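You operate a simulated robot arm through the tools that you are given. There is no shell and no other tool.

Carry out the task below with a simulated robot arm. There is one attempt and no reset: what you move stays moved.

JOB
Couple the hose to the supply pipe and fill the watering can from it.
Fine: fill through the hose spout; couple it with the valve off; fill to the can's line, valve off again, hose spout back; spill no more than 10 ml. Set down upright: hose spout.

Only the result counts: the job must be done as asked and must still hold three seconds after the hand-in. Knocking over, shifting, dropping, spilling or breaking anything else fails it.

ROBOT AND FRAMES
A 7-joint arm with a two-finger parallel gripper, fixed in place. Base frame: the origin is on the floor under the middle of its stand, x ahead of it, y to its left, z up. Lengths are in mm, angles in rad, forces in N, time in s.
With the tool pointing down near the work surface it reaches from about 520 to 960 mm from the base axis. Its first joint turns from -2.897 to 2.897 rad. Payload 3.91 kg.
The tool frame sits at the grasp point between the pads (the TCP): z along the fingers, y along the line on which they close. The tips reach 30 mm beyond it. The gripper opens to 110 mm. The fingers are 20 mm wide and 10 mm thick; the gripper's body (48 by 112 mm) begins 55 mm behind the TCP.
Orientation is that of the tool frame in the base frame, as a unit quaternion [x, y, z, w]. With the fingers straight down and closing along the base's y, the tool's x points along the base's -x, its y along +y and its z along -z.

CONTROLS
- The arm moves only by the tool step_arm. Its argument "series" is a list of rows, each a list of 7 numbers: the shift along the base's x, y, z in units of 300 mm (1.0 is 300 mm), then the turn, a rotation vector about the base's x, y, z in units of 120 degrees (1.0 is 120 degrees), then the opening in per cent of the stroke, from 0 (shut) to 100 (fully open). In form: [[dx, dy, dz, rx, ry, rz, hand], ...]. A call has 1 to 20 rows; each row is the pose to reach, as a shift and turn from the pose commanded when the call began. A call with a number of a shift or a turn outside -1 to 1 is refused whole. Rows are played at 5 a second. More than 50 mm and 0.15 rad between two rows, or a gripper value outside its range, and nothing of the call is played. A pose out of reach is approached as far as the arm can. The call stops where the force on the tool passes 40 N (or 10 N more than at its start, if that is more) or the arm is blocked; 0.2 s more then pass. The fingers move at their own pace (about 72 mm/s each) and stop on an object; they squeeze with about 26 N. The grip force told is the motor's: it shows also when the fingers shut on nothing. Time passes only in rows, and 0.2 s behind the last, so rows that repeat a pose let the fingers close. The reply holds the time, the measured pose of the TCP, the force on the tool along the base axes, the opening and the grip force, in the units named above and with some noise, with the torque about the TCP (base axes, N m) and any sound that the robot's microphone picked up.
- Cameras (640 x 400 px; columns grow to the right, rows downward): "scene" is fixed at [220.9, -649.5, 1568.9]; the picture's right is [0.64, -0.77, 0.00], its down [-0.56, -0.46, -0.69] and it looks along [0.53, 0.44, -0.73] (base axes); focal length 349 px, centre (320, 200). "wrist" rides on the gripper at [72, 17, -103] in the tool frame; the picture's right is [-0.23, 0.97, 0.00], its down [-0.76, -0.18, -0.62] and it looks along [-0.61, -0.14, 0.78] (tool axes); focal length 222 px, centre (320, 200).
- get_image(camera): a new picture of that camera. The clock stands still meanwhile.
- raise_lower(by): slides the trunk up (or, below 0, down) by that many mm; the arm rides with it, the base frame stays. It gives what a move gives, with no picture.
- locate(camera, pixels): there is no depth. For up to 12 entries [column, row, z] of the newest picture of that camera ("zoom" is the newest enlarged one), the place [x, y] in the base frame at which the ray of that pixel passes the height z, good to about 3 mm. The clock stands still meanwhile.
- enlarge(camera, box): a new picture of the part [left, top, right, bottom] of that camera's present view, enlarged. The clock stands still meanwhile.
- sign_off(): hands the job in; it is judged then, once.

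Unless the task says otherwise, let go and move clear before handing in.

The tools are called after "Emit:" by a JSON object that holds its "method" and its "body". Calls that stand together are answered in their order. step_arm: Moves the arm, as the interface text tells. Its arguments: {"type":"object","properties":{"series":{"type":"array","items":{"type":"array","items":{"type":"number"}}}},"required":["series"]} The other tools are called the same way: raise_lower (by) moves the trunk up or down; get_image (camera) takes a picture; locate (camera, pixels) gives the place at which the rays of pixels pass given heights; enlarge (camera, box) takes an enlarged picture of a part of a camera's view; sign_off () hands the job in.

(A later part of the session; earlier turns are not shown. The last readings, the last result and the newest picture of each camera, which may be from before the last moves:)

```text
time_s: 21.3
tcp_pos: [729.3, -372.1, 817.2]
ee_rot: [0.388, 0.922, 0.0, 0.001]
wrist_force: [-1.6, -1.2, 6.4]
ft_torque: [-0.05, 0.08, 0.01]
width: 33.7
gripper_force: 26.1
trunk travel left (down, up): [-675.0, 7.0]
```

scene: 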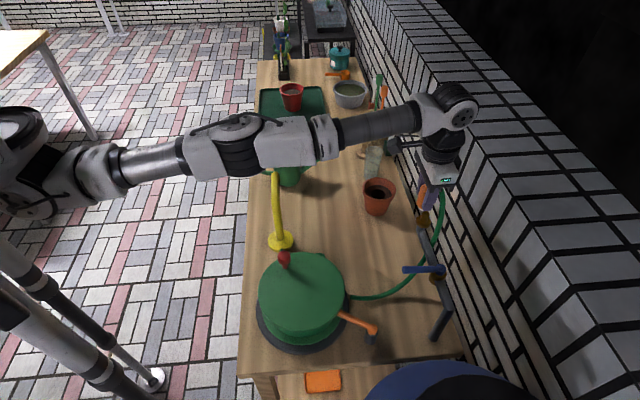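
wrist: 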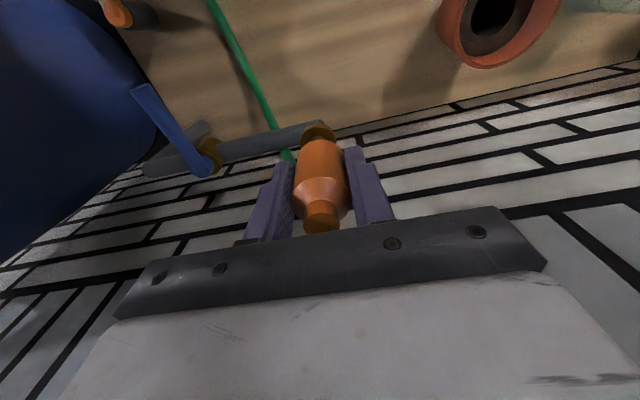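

There's a 6 N upward contact, so the coupler is seated on the table. I'll open the fingers.

Emit:
{"method": "step_arm", "body": {"series": [[0, 0, -0.002, 0, 0, 0, 40], [0, 0, -0.002, 0, 0, 0, 60], [0, 0, -0.002, 0, 0, 0, 65]]}}

Emit:
{"method": "get_image", "body": {"camera": "wrist"}}

```text
time_s: 22.1
tcp_pos: [730.1, -372.4, 815.7]
ee_rot: [0.387, 0.922, 0.0, 0.001]
wrist_force: [-0.4, -0.5, -0.1]
ft_torque: [0.01, 0.0, 0.01]
width: 71.5
gripper_force: 0.1
trunk travel left (down, up): [-675.0, 7.0]
```

```text
taken
```

wrist: 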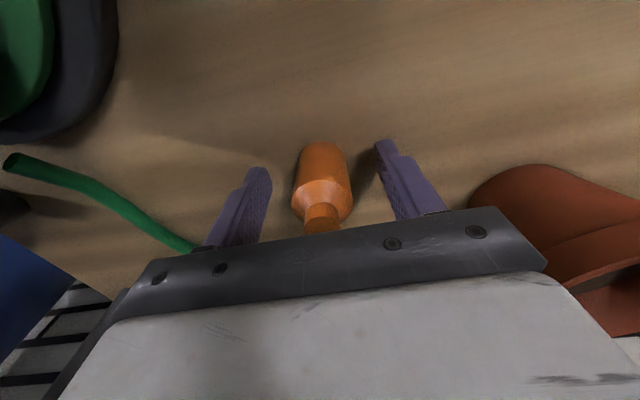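

The coupler stands upright between the open fingers. I'll tilt the tool 20° outward about the TCP, 3 mm higher, then re-grip.

Emit:
{"method": "step_arm", "body": {"series": [[0, 0, 0.012, -0.039, -0.039, 0, 65], [0, 0, 0.012, -0.078, -0.078, 0, 65], [0, 0, 0.012, -0.118, -0.118, 0, 65], [0, 0, 0.012, -0.118, -0.118, 0, 65]]}}

Emit:
{"method": "get_image", "body": {"camera": "wrist"}}

Emit:
{"method": "enlarge", "body": {"camera": "scene", "box": [320, 205, 420, 268]}}

```text
time_s: 23.1
tcp_pos: [729.6, -373.2, 818.1]
ee_rot: [0.381, 0.908, -0.065, 0.161]
wrist_force: [0.1, -0.1, -0.5]
ft_torque: [-0.01, -0.01, -0.02]
width: 71.4
gripper_force: 0.1
trunk travel left (down, up): [-675.0, 7.0]
```

```text
taken
```

wrist: 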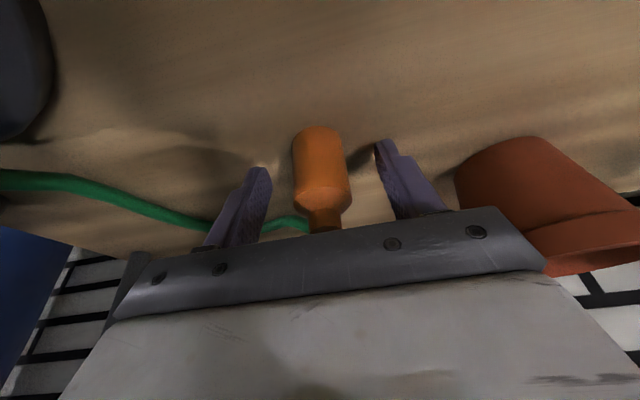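

```text
6.35 times, centred on (370, 236) of scene
```

zoom: 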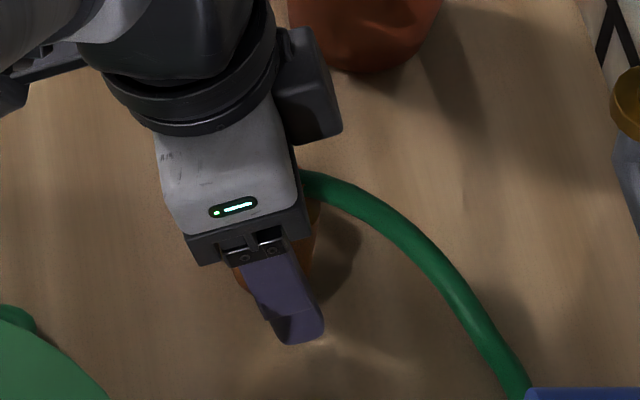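

The tilt is in place and the coupler is still centred. I'll close and lift it.

Emit:
{"method": "step_arm", "body": {"series": [[0, 0, 0, 0, 0, 0, 0], [0, 0, 0, 0, 0, 0, 0], [0, 0, 0, 0, 0, 0, 0], [0, 0, 0.06, 0, 0, 0, 0], [0, 0, 0.18, 0, 0, 0, 0], [0, 0, 0.32, 0, 0, 0, 0], [0, 0, 0.46, 0, 0, 0, 0], [0, 0, 0.6, 0, 0, 0, 0], [0, 0, 0.73, 0, 0, 0, 0]]}}

Emit:
{"method": "get_image", "body": {"camera": "wrist"}}

```text
time_s: 25.1
tcp_pos: [725.9, -369.5, 1036.6]
ee_rot: [0.38, 0.908, -0.067, 0.162]
wrist_force: [-1.1, 0.2, -1.2]
ft_torque: [-0.02, -0.03, -0.02]
width: 33.9
gripper_force: 25.8
trunk travel left (down, up): [-675.0, 7.0]
```

```text
taken
```

wrist: 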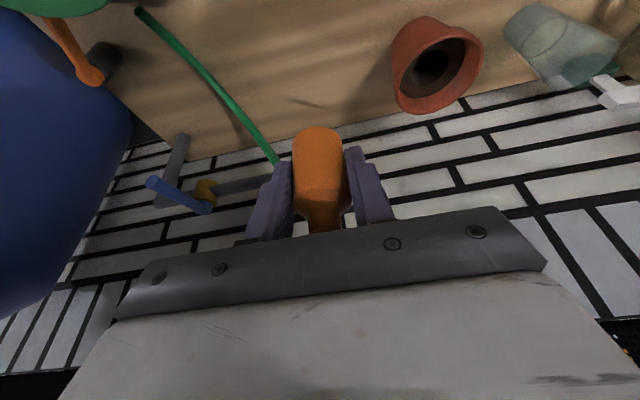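

The coupler is held at the tilt. I'll carry it above the nipple with clearance and check alignment.

Emit:
{"method": "step_arm", "body": {"series": [[0.05, -0.14, 0.025, 0, 0, 0, 0], [0.1, -0.28, 0.025, 0, 0, 0, 0], [0.145, -0.42, 0.025, 0, 0, 0, 0], [0.145, -0.42, 0.025, 0, 0, 0, 0], [0.145, -0.42, 0.025, 0, 0, 0, 0]]}}

Emit:
{"method": "enlarge", "body": {"camera": "scene", "box": [380, 180, 476, 240]}}

Emit:
{"method": "get_image", "body": {"camera": "wrist"}}

```text
time_s: 26.3
tcp_pos: [772.9, -497.9, 1050.1]
ee_rot: [0.381, 0.908, -0.065, 0.161]
wrist_force: [-0.2, -0.2, -0.7]
ft_torque: [0.02, 0.02, 0.04]
width: 33.6
gripper_force: 25.5
trunk travel left (down, up): [-675.0, 7.0]
```

```text
6.67 times, centred on (428, 210) of scene
```

zoom: 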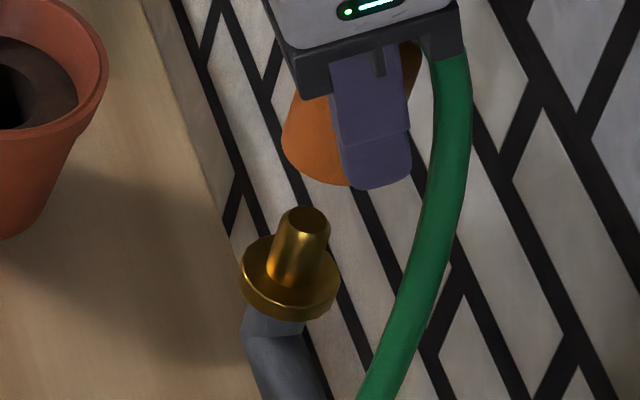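

```text
taken
```

wrist: 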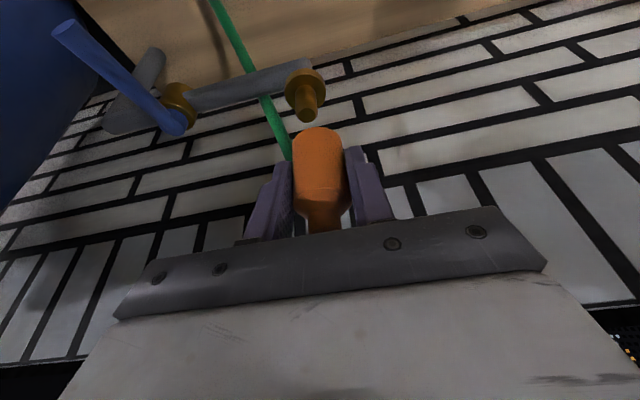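

The nipple appears at (306,100), just above the coupler at (320,175). I'll enlarge to measure the residual offset.

Emit:
{"method": "enlarge", "body": {"camera": "wrist", "box": [250, 55, 390, 143]}}

Emit:
{"method": "enlarge", "body": {"camera": "wrist", "box": [250, 120, 390, 208]}}

```text
4.55 times, centred on (320, 99) of wrist
```

zoom: 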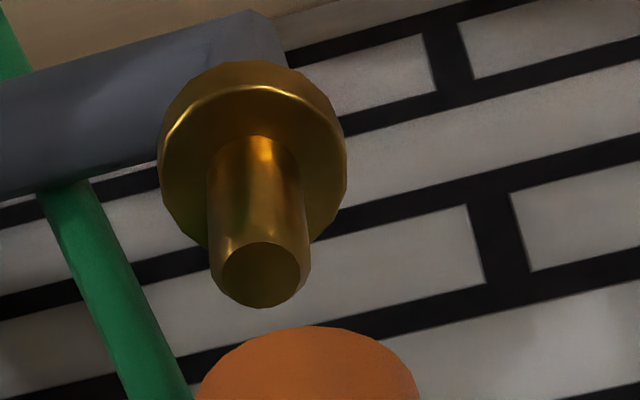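

```text
4.55 times, centred on (320, 164) of wrist
```

zoom: 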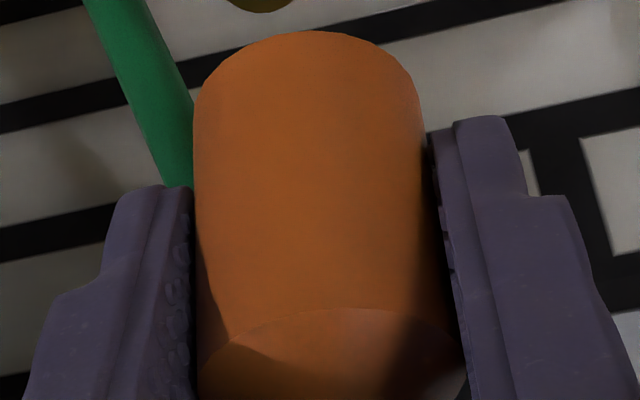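

Emit:
{"method": "locate", "body": {"camera": "wrist", "pixels": [[307, 115.5, 978], [307, 115.5, 982], [307, 115.5, 986], [305.5, 90.9, 948], [305.5, 90.9, 952], [305.5, 90.9, 956], [317.6, 145.3, 1008], [317.6, 145.3, 1012], [317.6, 145.3, 1016]]}}

Emit:
{"method": "enlarge", "body": {"camera": "scene", "box": [404, 185, 452, 215]}}

```text
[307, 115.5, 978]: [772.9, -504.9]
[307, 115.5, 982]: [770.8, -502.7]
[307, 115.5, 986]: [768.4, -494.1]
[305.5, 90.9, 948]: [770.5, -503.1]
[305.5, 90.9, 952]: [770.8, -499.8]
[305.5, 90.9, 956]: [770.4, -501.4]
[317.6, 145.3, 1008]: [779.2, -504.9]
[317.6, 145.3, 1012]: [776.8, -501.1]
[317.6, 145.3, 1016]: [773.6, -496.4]
```

```text
13.33 times, centred on (428, 200) of scene
```

zoom: 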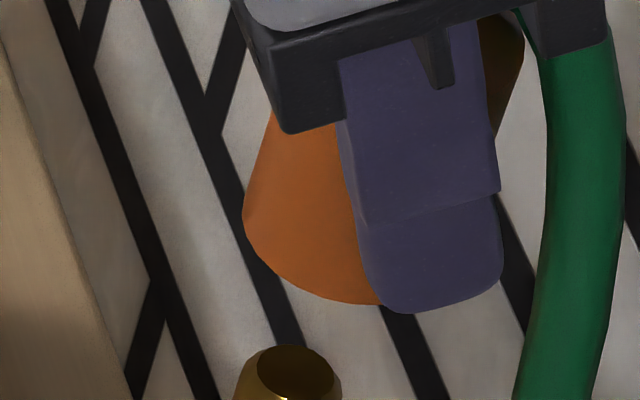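

Both views agree the coupler is about 6 mm along the wall and 3 mm outward from the nipple. I'll shift by (-6.3,-2.2) mm, come down to 9 mm above the tip and re-check.

Emit:
{"method": "step_arm", "body": {"series": [[-0.021, -0.0073, 0, 0, 0, 0, 0], [-0.021, -0.0073, -0.04, 0, 0, 0, 0], [-0.021, -0.0073, -0.06, 0, 0, 0, 0], [-0.021, -0.0073, -0.06, 0, 0, 0, 0]]}}

Emit:
{"method": "enlarge", "body": {"camera": "scene", "box": [404, 185, 452, 215]}}

Emit:
{"method": "enlarge", "body": {"camera": "wrist", "box": [250, 75, 390, 163]}}

```text
time_s: 27.3
tcp_pos: [765.9, -500.8, 1027.5]
ee_rot: [0.382, 0.908, -0.066, 0.161]
wrist_force: [-0.2, 0.0, -0.9]
ft_torque: [0.0, -0.02, 0.01]
width: 33.7
gripper_force: 26.5
trunk travel left (down, up): [-675.0, 7.0]
```

```text
13.33 times, centred on (428, 200) of scene
```

zoom: 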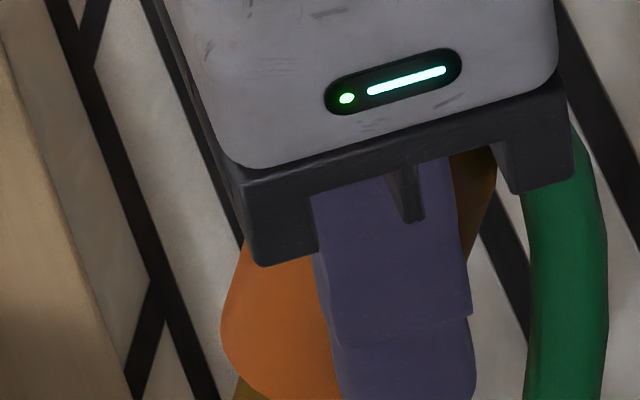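

```text
4.55 times, centred on (320, 119) of wrist
```

zoom: 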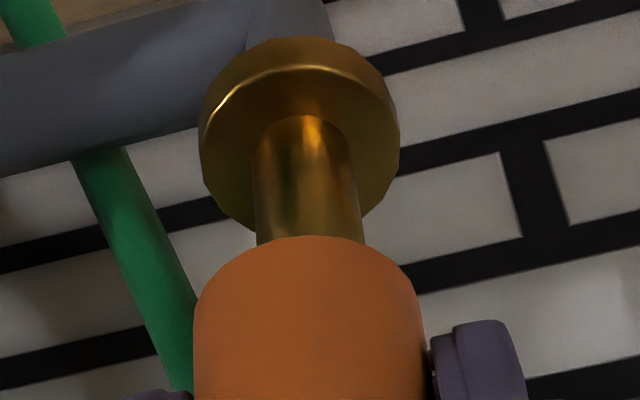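

Along the wall the two are now within about 1 mm. I'll take a lower scene zoom to judge the inward and outward offset.

Emit:
{"method": "enlarge", "body": {"camera": "scene", "box": [402, 195, 450, 225]}}

```text
13.33 times, centred on (426, 210) of scene
```

zoom: 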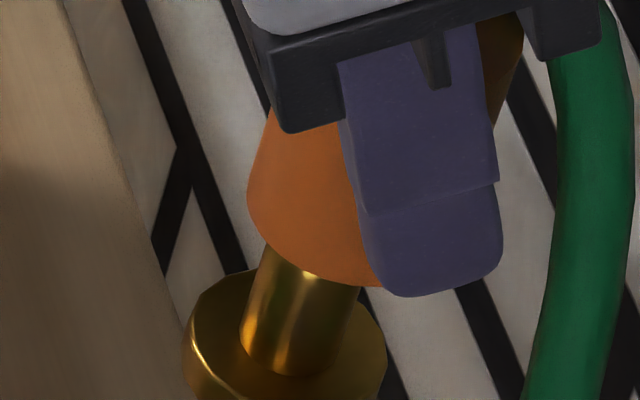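

In the scene zoom the coupler's centre sits about 3 mm outward of the nipple's axis. I'll shift by (-1.4,+2.5) mm and re-check from the same view.

Emit:
{"method": "step_arm", "body": {"series": [[-0.0047, 0.0083, 0, 0, 0, 0, 0], [-0.0047, 0.0083, 0, 0, 0, 0, 0], [-0.0047, 0.0083, 0, 0, 0, 0, 0]]}}

Emit:
{"method": "enlarge", "body": {"camera": "scene", "box": [402, 195, 450, 225]}}

Emit:
{"method": "enlarge", "body": {"camera": "wrist", "box": [250, 75, 390, 163]}}

```text
time_s: 28.1
tcp_pos: [765.3, -500.0, 1028.3]
ee_rot: [0.381, 0.908, -0.066, 0.162]
wrist_force: [-0.5, -0.1, -1.5]
ft_torque: [0.02, -0.02, 0.01]
width: 33.7
gripper_force: 25.5
trunk travel left (down, up): [-675.0, 7.0]
```

```text
13.33 times, centred on (426, 210) of scene
```

zoom: 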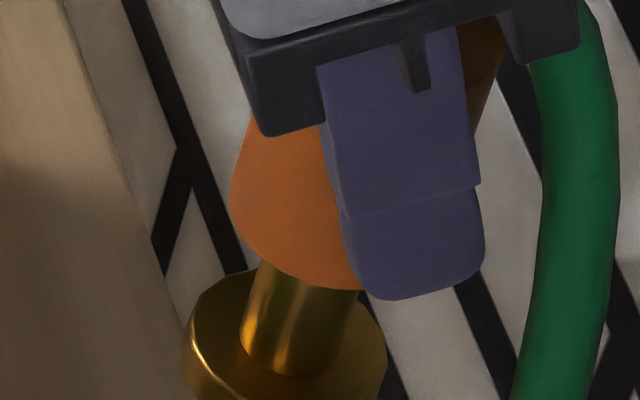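

```text
4.55 times, centred on (320, 119) of wrist
```

zoom: 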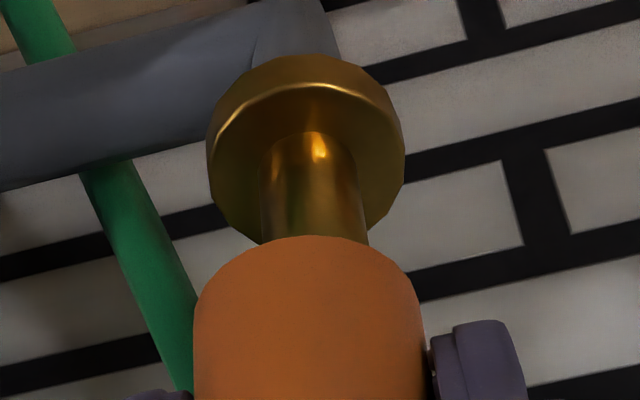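

The inward and outward alignment now looks good. The wrist view still shows the nipple about 1.7 mm to +s of the coupler, so I'll shift by (1.2,1.2) mm and re-check.

Emit:
{"method": "step_arm", "body": {"series": [[0.004, 0.004, 0, 0, 0, 0, 0], [0.004, 0.004, 0, 0, 0, 0, 0], [0.004, 0.004, 0, 0, 0, 0, 0]]}}

Emit:
{"method": "enlarge", "body": {"camera": "scene", "box": [402, 195, 450, 225]}}

Emit:
{"method": "enlarge", "body": {"camera": "wrist", "box": [250, 75, 390, 163]}}

```text
time_s: 28.9
tcp_pos: [766.9, -499.4, 1028.9]
ee_rot: [0.381, 0.908, -0.066, 0.162]
wrist_force: [-0.4, 0.2, -1.1]
ft_torque: [0.02, 0.01, 0.03]
width: 33.6
gripper_force: 26.1
trunk travel left (down, up): [-675.0, 7.0]
```

```text
13.33 times, centred on (426, 210) of scene
```

zoom: 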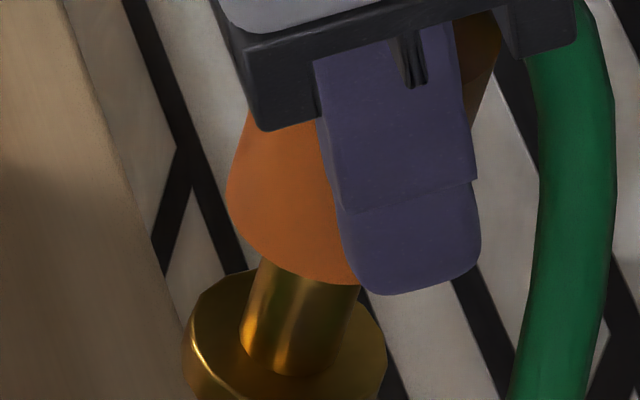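

```text
4.55 times, centred on (320, 119) of wrist
```

zoom: 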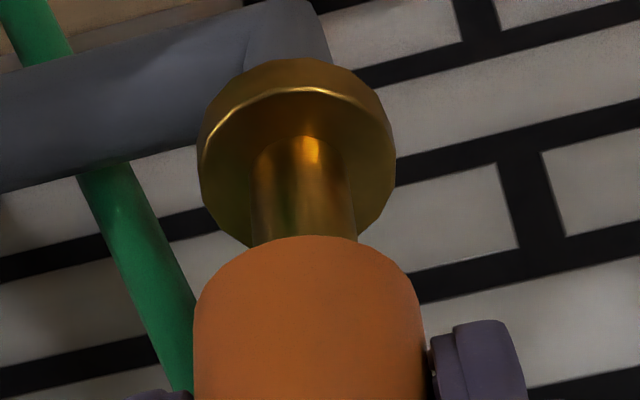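

Both views now agree within about 1 mm. I'll lower gently in small steps and watch the force.

Emit:
{"method": "step_arm", "body": {"series": [[0, 0, -0.01, 0, 0, 0, 0], [0, 0, -0.02, 0, 0, 0, 0], [0, 0, -0.03, 0, 0, 0, 0], [0, 0, -0.04, 0, 0, 0, 0], [0, 0, -0.05, 0, 0, 0, 0]]}}

Emit:
{"method": "enlarge", "body": {"camera": "scene", "box": [402, 195, 450, 225]}}

```text
time_s: 30.1
tcp_pos: [766.8, -498.6, 1011.9]
ee_rot: [0.381, 0.908, -0.065, 0.163]
wrist_force: [-0.3, -0.4, -0.9]
ft_torque: [-0.04, -0.02, -0.04]
width: 33.7
gripper_force: 25.6
trunk travel left (down, up): [-675.0, 7.0]
```

```text
13.33 times, centred on (426, 210) of scene
```

zoom: 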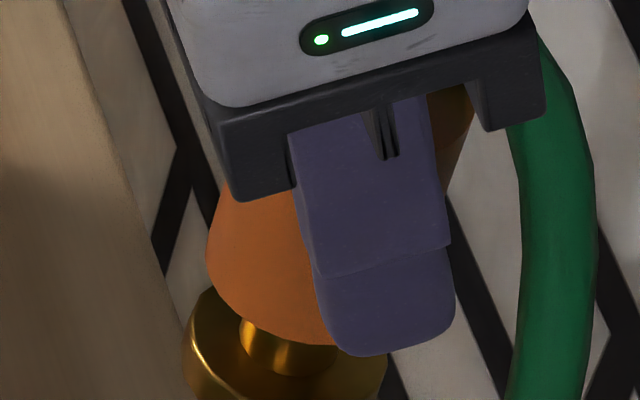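

There's no contact force and the nipple is going into the coupler. I'll continue down until it seats or clicks.

Emit:
{"method": "step_arm", "body": {"series": [[0, 0, -0.01, 0, 0, 0, 0], [0, 0, -0.02, 0, 0, 0, 0], [0, 0, -0.03, 0, 0, 0, 0], [0, 0, -0.04, 0, 0, 0, 0], [0, 0, -0.05, 0, 0, 0, 0], [0, 0, -0.057, 0, 0, 0, 0]]}}

Emit:
{"method": "enlarge", "body": {"camera": "scene", "box": [402, 195, 450, 225]}}

```text
time_s: 31.5
tcp_pos: [767.7, -497.8, 995.4]
ee_rot: [0.381, 0.908, -0.066, 0.162]
wrist_force: [-0.3, -0.3, -0.7]
ft_torque: [-0.03, -0.01, 0.01]
width: 33.6
gripper_force: 26.6
trunk travel left (down, up): [-675.0, 7.0]
```

```text
13.33 times, centred on (426, 210) of scene
```

zoom: 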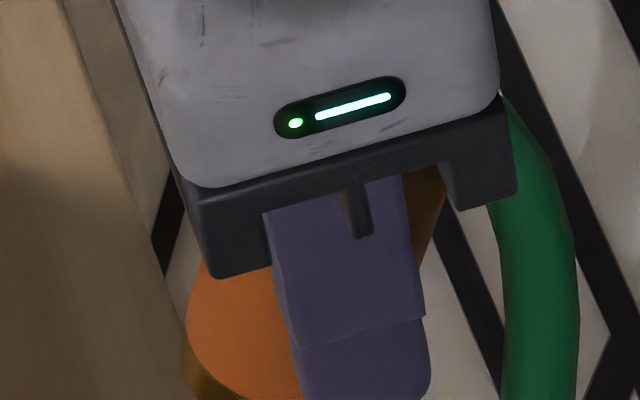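

There's still no force, and the coupler is nearly on the flange. I'll continue in 1.5 mm steps.

Emit:
{"method": "step_arm", "body": {"series": [[0, 0, -0.005, 0, 0, 0, 0], [0, 0, -0.01, 0, 0, 0, 0], [0, 0, -0.015, 0, 0, 0, 0], [0, 0, -0.02, 0, 0, 0, 0], [0, 0, -0.025, 0, 0, 0, 0]]}}

Emit:
{"method": "enlarge", "body": {"camera": "scene", "box": [402, 200, 450, 230]}}

```text
time_s: 32.7
tcp_pos: [766.3, -497.4, 992.2]
ee_rot: [0.381, 0.908, -0.066, 0.164]
wrist_force: [4.1, -0.8, 25.2]
ft_torque: [-0.23, -0.01, 0.03]
width: 34.2
gripper_force: 25.8
trunk travel left (down, up): [-675.0, 7.0]
```

```text
13.33 times, centred on (426, 215) of scene
```

zoom: 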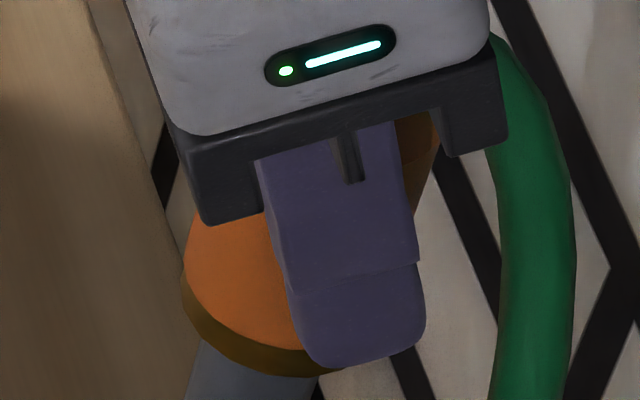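

The coupler sits on the flange with 25 N upward and no sound yet. I'll press a little more to see whether it snaps in.

Emit:
{"method": "step_arm", "body": {"series": [[0, 0, -0.003, 0, 0, 0, 0], [0, 0, -0.006, 0, 0, 0, 0], [0, 0, -0.009, 0, 0, 0, 0]]}}

Emit:
{"method": "enlarge", "body": {"camera": "scene", "box": [402, 200, 450, 230]}}

```text
time_s: 33.5
tcp_pos: [766.3, -497.8, 987.9]
ee_rot: [0.381, 0.908, -0.066, 0.164]
wrist_force: [9.9, -4.1, 23.5]
ft_torque: [-0.34, -0.17, 0.01]
width: 33.9
gripper_force: 25.3
trunk travel left (down, up): [-675.0, 7.0]
```

```text
13.33 times, centred on (426, 215) of scene
```

zoom: 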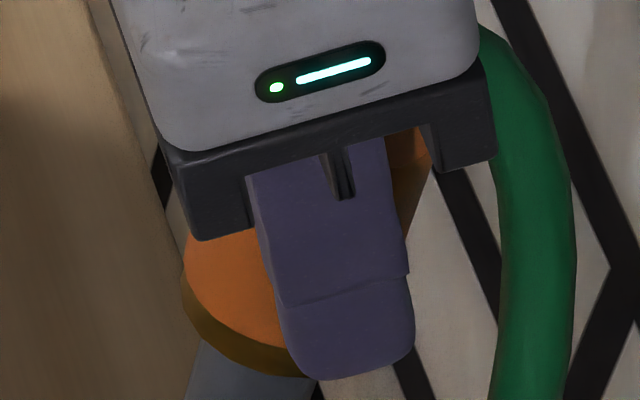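

The fingers slid about 4 mm down the coupler, which is flush on the flange. I'll ease upward and see whether it holds on the nipple.

Emit:
{"method": "step_arm", "body": {"series": [[0, 0, 0.01, 0, 0, 0, 0], [0, 0, 0.02, 0, 0, 0, 0], [0, 0, 0.025, 0, 0, 0, 0]]}}

Emit:
{"method": "enlarge", "body": {"camera": "scene", "box": [402, 200, 450, 230]}}

```text
time_s: 34.3
tcp_pos: [765.8, -497.8, 989.0]
ee_rot: [0.381, 0.908, -0.065, 0.159]
wrist_force: [2.7, 0.0, -1.7]
ft_torque: [-0.03, -0.1, 0.0]
width: 33.5
gripper_force: 25.9
trunk travel left (down, up): [-675.0, 7.0]
```

```text
13.33 times, centred on (426, 215) of scene
```

zoom: 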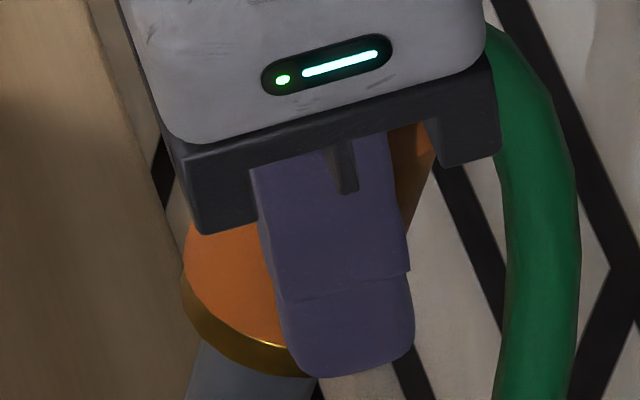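

After commanding 7.5 mm up, the TCP rose only about 1 mm as stored push relaxed, so this test is inconclusive. I'll lift another 3 mm and watch the force and the flange gap.

Emit:
{"method": "step_arm", "body": {"series": [[0, 0, 0.005, 0, 0, 0, 0], [0, 0, 0.01, 0, 0, 0, 0], [0, 0, 0.01, 0, 0, 0, 0]]}}

Emit:
{"method": "enlarge", "body": {"camera": "scene", "box": [402, 200, 450, 230]}}

Emit:
{"method": "enlarge", "body": {"camera": "wrist", "box": [250, 95, 390, 183]}}

```text
time_s: 35.1
tcp_pos: [766.4, -498.0, 995.2]
ee_rot: [0.382, 0.908, -0.066, 0.16]
wrist_force: [0.7, 0.5, -0.9]
ft_torque: [0.0, -0.01, 0.03]
width: 33.3
gripper_force: 25.8
trunk travel left (down, up): [-675.0, 7.0]
```

```text
13.33 times, centred on (426, 215) of scene
```

zoom: 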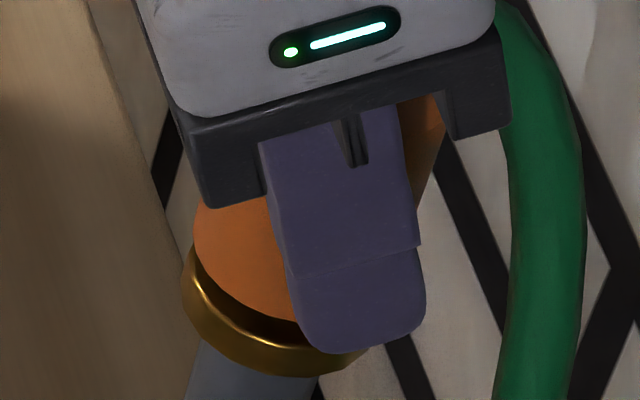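

```text
4.55 times, centred on (320, 139) of wrist
```

zoom: 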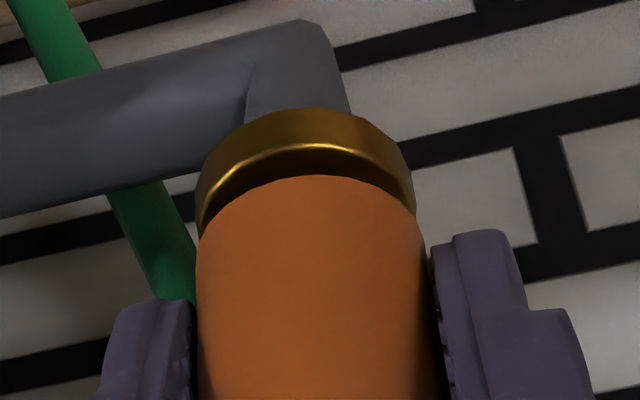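

The coupler lifts freely, so it isn't latched; the side grip slipped at about 25 N before any click. I'll set it back on the flange, release it, then grip the neck so the fingertips can press on the shoulder.

Emit:
{"method": "step_arm", "body": {"series": [[0, 0, -0.008, 0, 0, 0, 0], [0, 0, -0.016, 0, 0, 0, 0], [0, 0, -0.022, 0, 0, 0, 0], [0, 0, -0.022, 0, 0, 0, 0]]}}

```text
time_s: 36.1
tcp_pos: [766.4, -497.9, 989.4]
ee_rot: [0.382, 0.908, -0.066, 0.161]
wrist_force: [-0.5, 0.7, -0.9]
ft_torque: [0.03, 0.0, -0.01]
width: 33.5
gripper_force: 26.2
trunk travel left (down, up): [-675.0, 7.0]
```

Emit:
{"method": "step_arm", "body": {"series": [[0, 0, -0.006, 0, 0, 0, 0], [0, 0, -0.006, 0, 0, 0, 25], [0, 0, -0.006, 0, 0, 0, 45], [0, 0, -0.006, 0, 0, 0, 55], [0, 0, -0.006, 0, 0, 0, 55]]}}

Emit:
{"method": "enlarge", "body": {"camera": "scene", "box": [394, 190, 458, 230]}}

Emit:
{"method": "get_image", "body": {"camera": "wrist"}}

```text
time_s: 37.3
tcp_pos: [766.1, -497.3, 988.1]
ee_rot: [0.381, 0.908, -0.066, 0.161]
wrist_force: [0.8, -0.9, -0.5]
ft_torque: [0.01, 0.0, -0.06]
width: 60.5
gripper_force: 0.1
trunk travel left (down, up): [-675.0, 7.0]
```

```text
10.00 times, centred on (426, 210) of scene
```

zoom: 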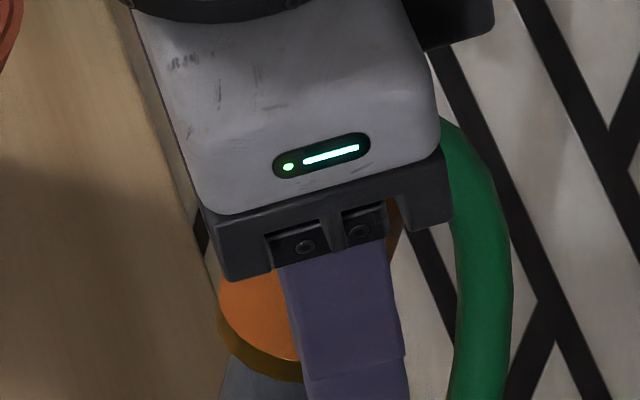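

```text
taken
```

wrist: 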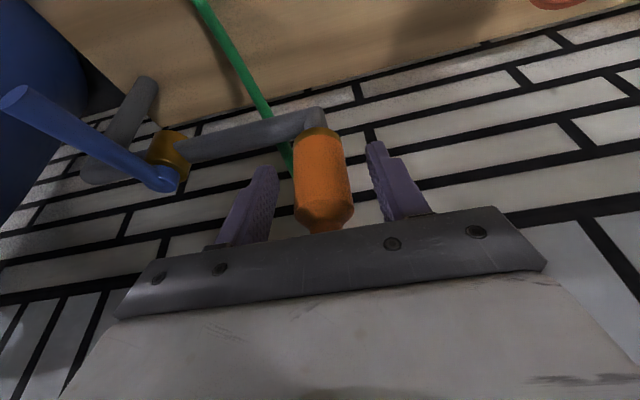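

The coupler stands on the nipple by itself. I'll raise the open fingers to neck height and look before closing.

Emit:
{"method": "step_arm", "body": {"series": [[0, 0, 0.07, 0, 0, 0, 55], [0, 0, 0.145, 0, 0, 0, 55], [0, 0, 0.15, 0, 0, 0, 55]]}}

Emit:
{"method": "enlarge", "body": {"camera": "scene", "box": [394, 185, 458, 225]}}

Emit:
{"method": "get_image", "body": {"camera": "wrist"}}

Emit:
{"method": "enlarge", "body": {"camera": "wrist", "box": [250, 95, 390, 183]}}

```text
time_s: 38.1
tcp_pos: [766.3, -498.4, 1032.5]
ee_rot: [0.381, 0.908, -0.066, 0.161]
wrist_force: [0.1, 0.5, 0.4]
ft_torque: [0.01, -0.02, -0.01]
width: 60.4
gripper_force: 0.1
trunk travel left (down, up): [-675.0, 7.0]
```

```text
10.00 times, centred on (426, 205) of scene
```

zoom: 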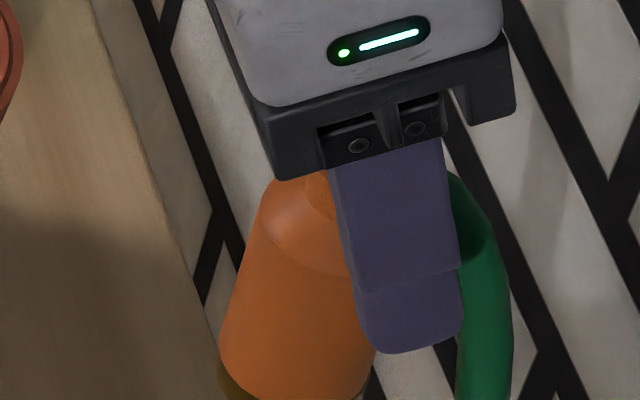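

```text
taken
```

wrist: 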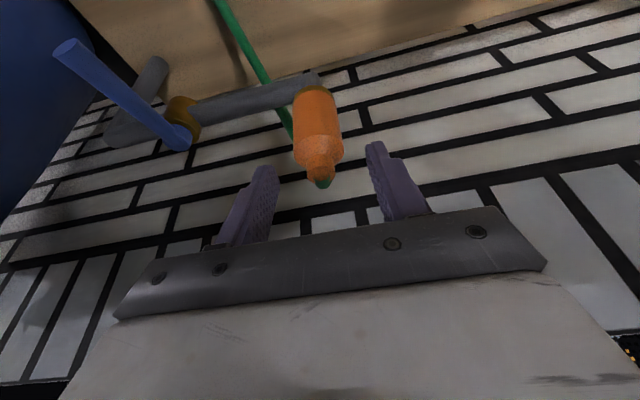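

```text
4.55 times, centred on (320, 139) of wrist
```

zoom: 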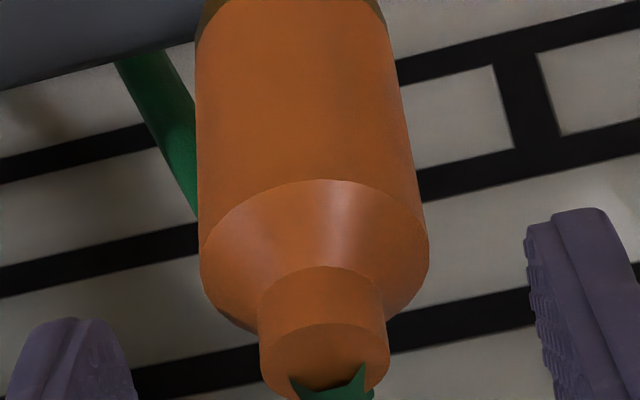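

Emit:
{"method": "locate", "body": {"camera": "wrist", "pixels": [[320.7, 175.3, 1015], [320.7, 175.3, 1020], [318.7, 153.3, 995], [318.7, 153.3, 1000], [320, 190, 1032.5]]}}

Emit:
{"method": "enlarge", "body": {"camera": "scene", "box": [394, 190, 458, 230]}}

```text
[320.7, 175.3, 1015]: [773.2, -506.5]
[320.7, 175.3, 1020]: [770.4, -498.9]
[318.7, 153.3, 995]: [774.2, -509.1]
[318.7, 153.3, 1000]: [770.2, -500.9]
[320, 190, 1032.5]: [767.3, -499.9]
```

```text
10.00 times, centred on (426, 210) of scene
```

zoom: 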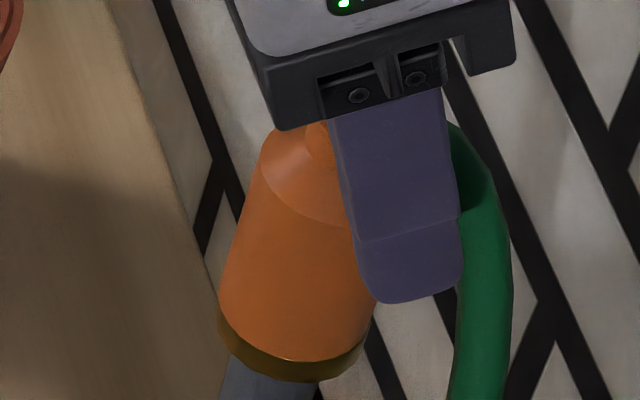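

The coupler's axis is about 6 mm outward of my TCP and 1.5 mm to +s. I'll shift by (4.4,-2.6) mm, raise 4 mm and close on the neck.

Emit:
{"method": "step_arm", "body": {"series": [[0.0147, -0.0087, 0.013, 0, 0, 0, 55], [0.0147, -0.0087, 0.013, 0, 0, 0, 30], [0.0147, -0.0087, 0.013, 0, 0, 0, 0], [0.0147, -0.0087, 0.013, 0, 0, 0, 0], [0.0147, -0.0087, 0.013, 0, 0, 0, 0]]}}

Emit:
{"method": "get_image", "body": {"camera": "wrist"}}

Emit:
{"method": "enlarge", "body": {"camera": "scene", "box": [394, 190, 458, 230]}}

```text
time_s: 39.3
tcp_pos: [770.2, -501.5, 1036.1]
ee_rot: [0.382, 0.908, -0.067, 0.161]
wrist_force: [-0.6, -1.6, 0.5]
ft_torque: [-0.14, 0.03, 0.02]
width: 16.8
gripper_force: 25.8
trunk travel left (down, up): [-675.0, 7.0]
```

```text
taken
```

wrist: 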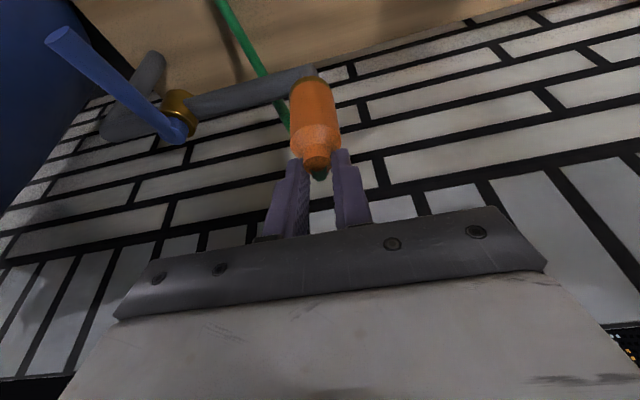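

```text
10.00 times, centred on (426, 210) of scene
```

zoom: 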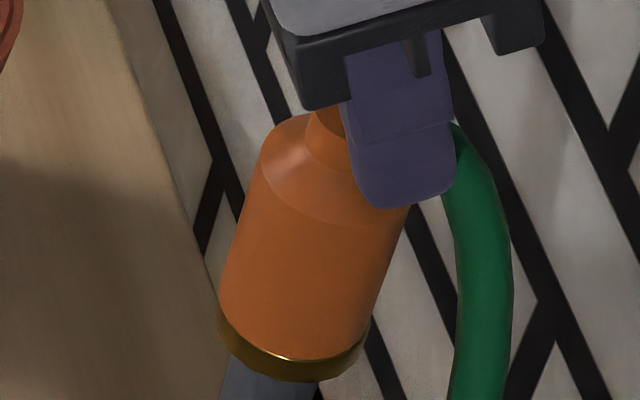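

The neck is gripped at 16.8 mm with the fingertips just above the shoulder. I'll push down in small steps and listen for a click.

Emit:
{"method": "step_arm", "body": {"series": [[0, 0, -0.006, 0, 0, 0, 0], [0, 0, -0.012, 0, 0, 0, 0], [0, 0, -0.018, 0, 0, 0, 0], [0, 0, -0.024, 0, 0, 0, 0]]}}

```text
time_s: 40.3
tcp_pos: [770.0, -499.5, 1033.4]
ee_rot: [0.38, 0.908, -0.066, 0.164]
wrist_force: [2.6, -3.8, 25.9]
ft_torque: [-0.36, 0.03, 0.02]
width: 17.3
gripper_force: 25.8
trunk travel left (down, up): [-675.0, 7.0]
```

Emit:
{"method": "step_arm", "body": {"series": [[0, 0, -0.004, 0, 0, 0, 0], [0, 0, -0.008, 0, 0, 0, 0], [0, 0, -0.012, 0, 0, 0, 0]]}}

Emit:
{"method": "enlarge", "body": {"camera": "scene", "box": [394, 190, 458, 230]}}

```text
time_s: 41.1
tcp_pos: [769.5, -501.2, 1032.0]
ee_rot: [0.381, 0.907, -0.067, 0.166]
wrist_force: [4.3, -7.6, 37.5]
ft_torque: [-0.29, -0.05, 0.0]
width: 16.9
gripper_force: 25.8
trunk travel left (down, up): [-675.0, 7.0]
```

```text
10.00 times, centred on (426, 210) of scene
```

zoom: 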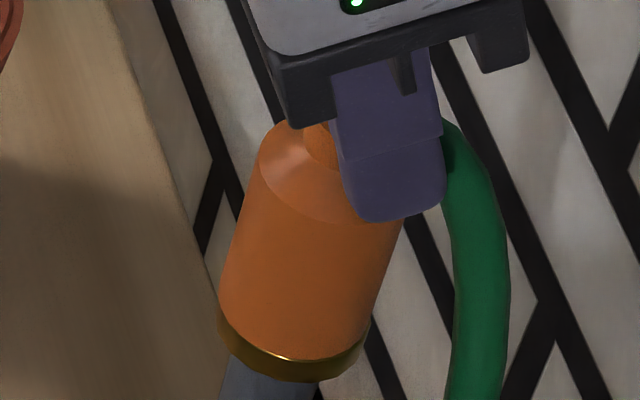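

At 37 N there's still no sound, so it isn't a stronger press that's missing. I'll hold for a second, then try a clockwise twist under light pressure.

Emit:
{"method": "step_arm", "body": {"series": [[0, 0, 0, 0, 0, 0, 0], [0, 0, 0, 0, 0, 0, 0], [0, 0, 0, 0, 0, 0, 0], [0, 0, 0.006, 0, 0, 0, 0], [0, 0, 0.006, 0, 0, -0.03, 0], [0, 0, 0.006, 0, 0, -0.07, 0], [0, 0, 0.006, 0, 0, -0.1, 0]]}}

Emit:
{"method": "enlarge", "body": {"camera": "scene", "box": [394, 190, 458, 230]}}

Emit:
{"method": "get_image", "body": {"camera": "wrist"}}

```text
time_s: 42.7
tcp_pos: [768.5, -500.0, 1033.0]
ee_rot: [0.474, 0.863, -0.082, 0.156]
wrist_force: [4.0, -6.7, 33.5]
ft_torque: [-0.38, -0.16, 0.13]
width: 16.8
gripper_force: 25.6
trunk travel left (down, up): [-675.0, 7.0]
```

```text
10.00 times, centred on (426, 210) of scene
```

zoom: 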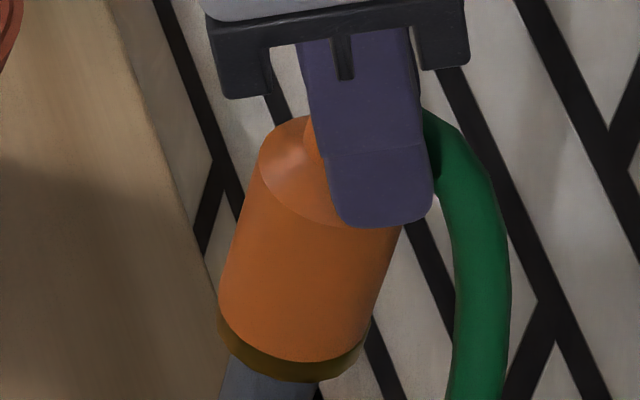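

```text
taken
```

wrist: 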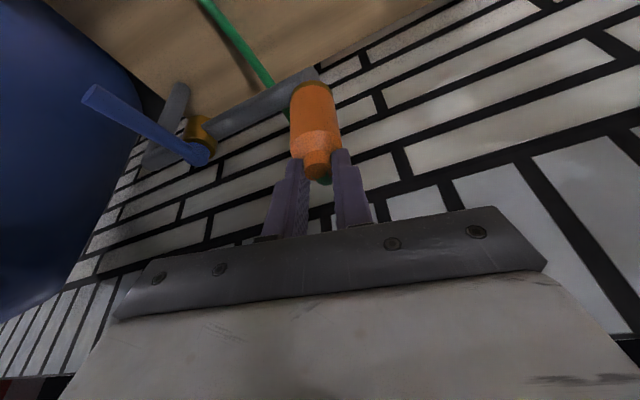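

No sound from the twist. I'll lift gently to see whether the coupler is retained now.

Emit:
{"method": "step_arm", "body": {"series": [[0, 0, 0.012, 0, 0, 0, 0], [0, 0, 0.024, 0, 0, 0, 0], [0, 0, 0.036, 0, 0, 0, 0], [0, 0, 0.036, 0, 0, 0, 0]]}}

Emit:
{"method": "enlarge", "body": {"camera": "scene", "box": [394, 190, 458, 230]}}

```text
time_s: 43.7
tcp_pos: [770.3, -500.1, 1036.3]
ee_rot: [0.473, 0.864, -0.081, 0.152]
wrist_force: [0.1, -0.2, -0.5]
ft_torque: [0.02, 0.01, 0.02]
width: 16.9
gripper_force: 25.7
trunk travel left (down, up): [-675.0, 7.0]
```

```text
10.00 times, centred on (426, 210) of scene
```

zoom: 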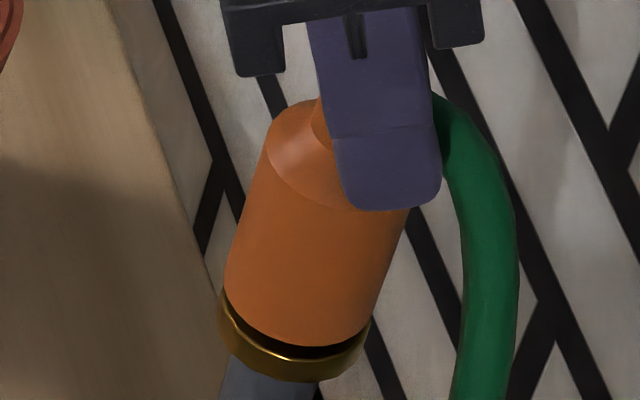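

It still lifts freely. I'll set it down with about 10–15 N and twist further clockwise, watching torque and sound.

Emit:
{"method": "step_arm", "body": {"series": [[0, 0, -0.012, 0, 0, 0, 0], [0, 0, -0.02, 0, 0, 0, 0], [0, 0, -0.02, 0, 0, -0.05, 0], [0, 0, -0.02, 0, 0, -0.1, 0], [0, 0, -0.02, 0, 0, -0.15, 0], [0, 0, -0.02, 0, 0, -0.2, 0], [0, 0, -0.02, 0, 0, -0.25, 0]]}}

Emit:
{"method": "enlarge", "body": {"camera": "scene", "box": [394, 190, 458, 230]}}

Emit:
{"method": "get_image", "body": {"camera": "wrist"}}

```text
time_s: 45.3
tcp_pos: [770.9, -498.3, 1031.7]
ee_rot: [0.682, 0.71, -0.12, 0.128]
wrist_force: [1.3, -2.0, 3.7]
ft_torque: [-0.24, -0.17, 0.02]
width: 16.7
gripper_force: 26.0
trunk travel left (down, up): [-675.0, 7.0]
```

```text
10.00 times, centred on (426, 210) of scene
```

zoom: 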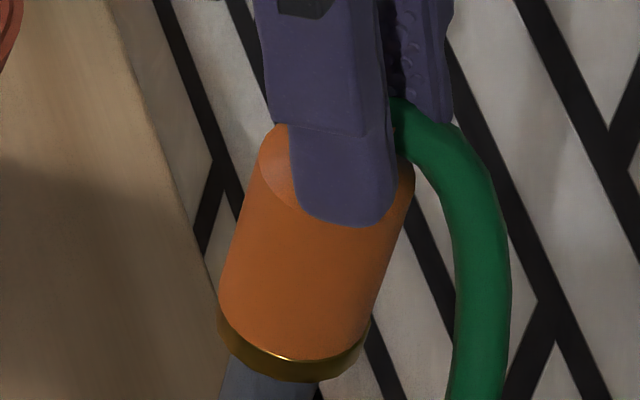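

```text
taken
```

wrist: 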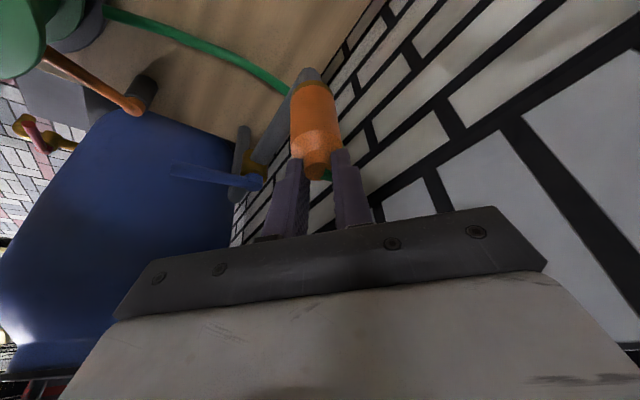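

Emit:
{"method": "step_arm", "body": {"series": [[0, 0, 0.01, 0, 0, 0, 0], [0, 0, 0.02, 0, 0, 0, 0], [0, 0, 0.02, 0, 0, 0, 0]]}}

Emit:
{"method": "enlarge", "body": {"camera": "scene", "box": [394, 190, 458, 230]}}

```text
time_s: 46.1
tcp_pos: [771.2, -501.4, 1038.5]
ee_rot: [0.682, 0.711, -0.12, 0.127]
wrist_force: [-0.2, 0.2, -1.2]
ft_torque: [-0.03, -0.03, -0.02]
width: 16.8
gripper_force: 25.5
trunk travel left (down, up): [-675.0, 7.0]
```

```text
10.00 times, centred on (426, 210) of scene
```

zoom: 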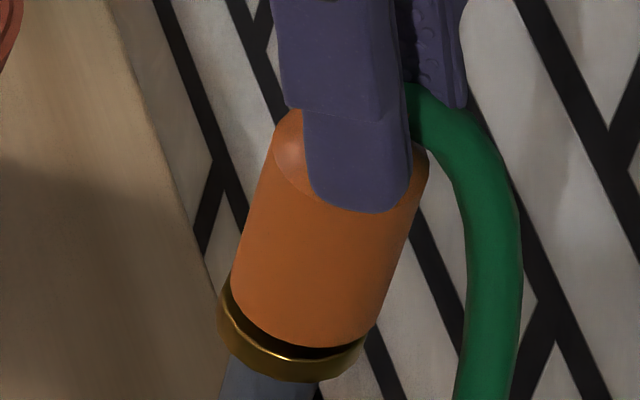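

It's still free after a 42° clockwise turn. The earlier pushes showed about 8 N sideways toward the wall, so the coupler may be sitting off-centre. I'll press lightly, turn back to -45° and read the side forces.

Emit:
{"method": "step_arm", "body": {"series": [[0, 0, -0.012, 0, 0, 0, 0], [0, 0, -0.025, 0, 0, 0, 0], [0, 0, -0.03, 0, 0, 0.05, 0], [0, 0, -0.03, 0, 0, 0.1, 0], [0, 0, -0.03, 0, 0, 0.15, 0], [0, 0, -0.03, 0, 0, 0.2, 0], [0, 0, -0.03, 0, 0, 0.25, 0], [0, 0, -0.03, 0, 0, 0.3, 0], [0, 0, -0.03, 0, 0, 0.35, 0]]}}

Emit:
{"method": "enlarge", "body": {"camera": "scene", "box": [394, 190, 458, 230]}}

```text
time_s: 48.1
tcp_pos: [769.8, -499.3, 1032.8]
ee_rot: [0.38, 0.908, -0.066, 0.165]
wrist_force: [1.0, -4.1, 30.4]
ft_torque: [-0.24, 0.16, -0.1]
width: 16.9
gripper_force: 26.0
trunk travel left (down, up): [-675.0, 7.0]
```

```text
10.00 times, centred on (426, 210) of scene
```

zoom: 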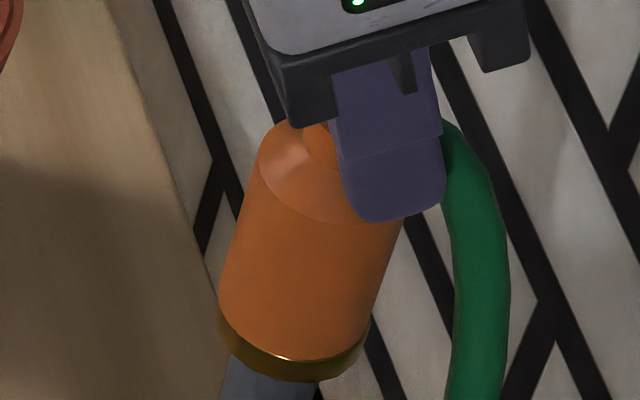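

No click counter-clockwise either. Side force is down to about 4 N, so I'll relax it with a 1 mm shift in -y and press slightly harder.

Emit:
{"method": "step_arm", "body": {"series": [[0.001, -0.004, 0, 0, 0, 0, 0], [0.001, -0.004, -0.003, 0, 0, 0, 0], [0.001, -0.004, -0.005, 0, 0, 0, 0], [0.001, -0.004, -0.005, 0, 0, 0, 0]]}}

```text
time_s: 49.1
tcp_pos: [768.4, -499.9, 1031.8]
ee_rot: [0.381, 0.907, -0.067, 0.165]
wrist_force: [1.7, -0.8, 32.8]
ft_torque: [0.07, 0.16, 0.02]
width: 17.0
gripper_force: 26.1
trunk travel left (down, up): [-675.0, 7.0]
```

Side forces are now small at 33 N and there's still no click. I'll back off in small steps, reading the force each time, to see whether any light retention exists.

Emit:
{"method": "step_arm", "body": {"series": [[0, 0, 0.01, 0, 0, 0, 0], [0, 0, 0.02, 0, 0, 0, 0], [0, 0, 0.02, 0, 0, 0, 0]]}}

Emit:
{"method": "step_arm", "body": {"series": [[0, 0, 0.004, 0, 0, 0, 0], [0, 0, 0.004, 0, 0, 0, 0]]}}

Emit:
{"method": "step_arm", "body": {"series": [[0, 0, 0.004, 0, 0, 0, 0], [0, 0, 0.004, 0, 0, 0, 0]]}}

Emit:
{"method": "enlarge", "body": {"camera": "scene", "box": [394, 190, 458, 230]}}

```text
time_s: 49.9
tcp_pos: [770.0, -502.4, 1032.0]
ee_rot: [0.382, 0.908, -0.065, 0.16]
wrist_force: [-2.2, 2.6, 9.5]
ft_torque: [0.06, 0.1, 0.01]
width: 16.9
gripper_force: 25.8
trunk travel left (down, up): [-675.0, 7.0]
```

```text
time_s: 50.5
tcp_pos: [770.1, -503.0, 1032.8]
ee_rot: [0.381, 0.908, -0.065, 0.16]
wrist_force: [-0.1, -0.4, -0.1]
ft_torque: [0.0, 0.0, 0.01]
width: 17.1
gripper_force: 25.7
trunk travel left (down, up): [-675.0, 7.0]
```

```text
time_s: 51.1
tcp_pos: [771.0, -502.7, 1035.6]
ee_rot: [0.381, 0.908, -0.066, 0.161]
wrist_force: [-0.7, 1.4, -1.2]
ft_torque: [0.02, 0.05, -0.03]
width: 17.2
gripper_force: 26.0
trunk travel left (down, up): [-675.0, 7.0]
```

```text
10.00 times, centred on (426, 210) of scene
```

zoom: 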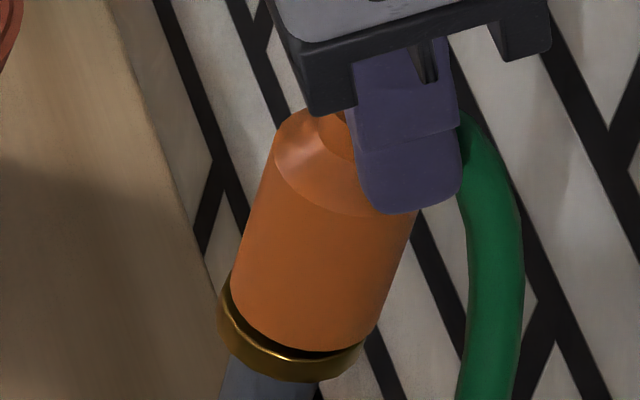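

There's no detent at all. A bayonet-type quarter turn remains possible, so I'll release, drop to the body, turn the open hand to about yaw -5°, and grip there for a full 90° clockwise sweep.

Emit:
{"method": "step_arm", "body": {"series": [[0, 0, -0.008, 0, 0, 0, 0], [0, 0, -0.009, 0, 0, 0, 30], [0, 0, -0.009, 0, 0, 0, 55], [0, 0, -0.009, 0, 0, 0, 58], [0, 0, -0.08, 0, 0, 0, 58], [0, 0, -0.14, 0, 0, 0, 58], [0, 0, -0.14, 0, 0, 0.06, 58], [0, 0, -0.14, 0, 0, 0.12, 58], [0, 0, -0.14, 0, 0, 0.18, 58], [0, 0, -0.14, 0, 0, 0.24, 58], [0, 0, -0.14, 0, 0, 0.3, 58]]}}

Emit:
{"method": "get_image", "body": {"camera": "wrist"}}

Emit:
{"method": "enlarge", "body": {"camera": "scene", "box": [394, 190, 458, 230]}}

```text
time_s: 53.5
tcp_pos: [771.6, -501.9, 994.5]
ee_rot: [0.204, 0.963, -0.034, 0.171]
wrist_force: [0.7, 0.2, 0.8]
ft_torque: [-0.01, 0.02, -0.02]
width: 63.7
gripper_force: 0.0
out of reach, approached as far as the arm can: row 10, 11
trunk travel left (down, up): [-675.0, 7.0]
```

```text
taken
```

wrist: 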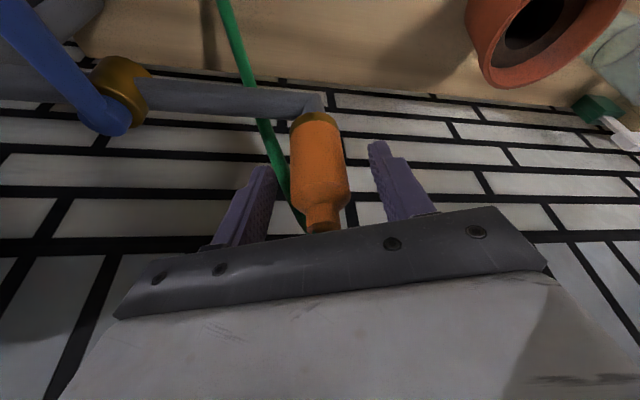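

```text
10.00 times, centred on (426, 210) of scene
```

zoom: 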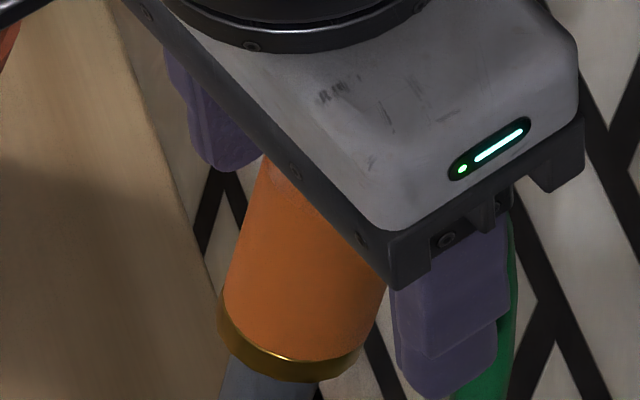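

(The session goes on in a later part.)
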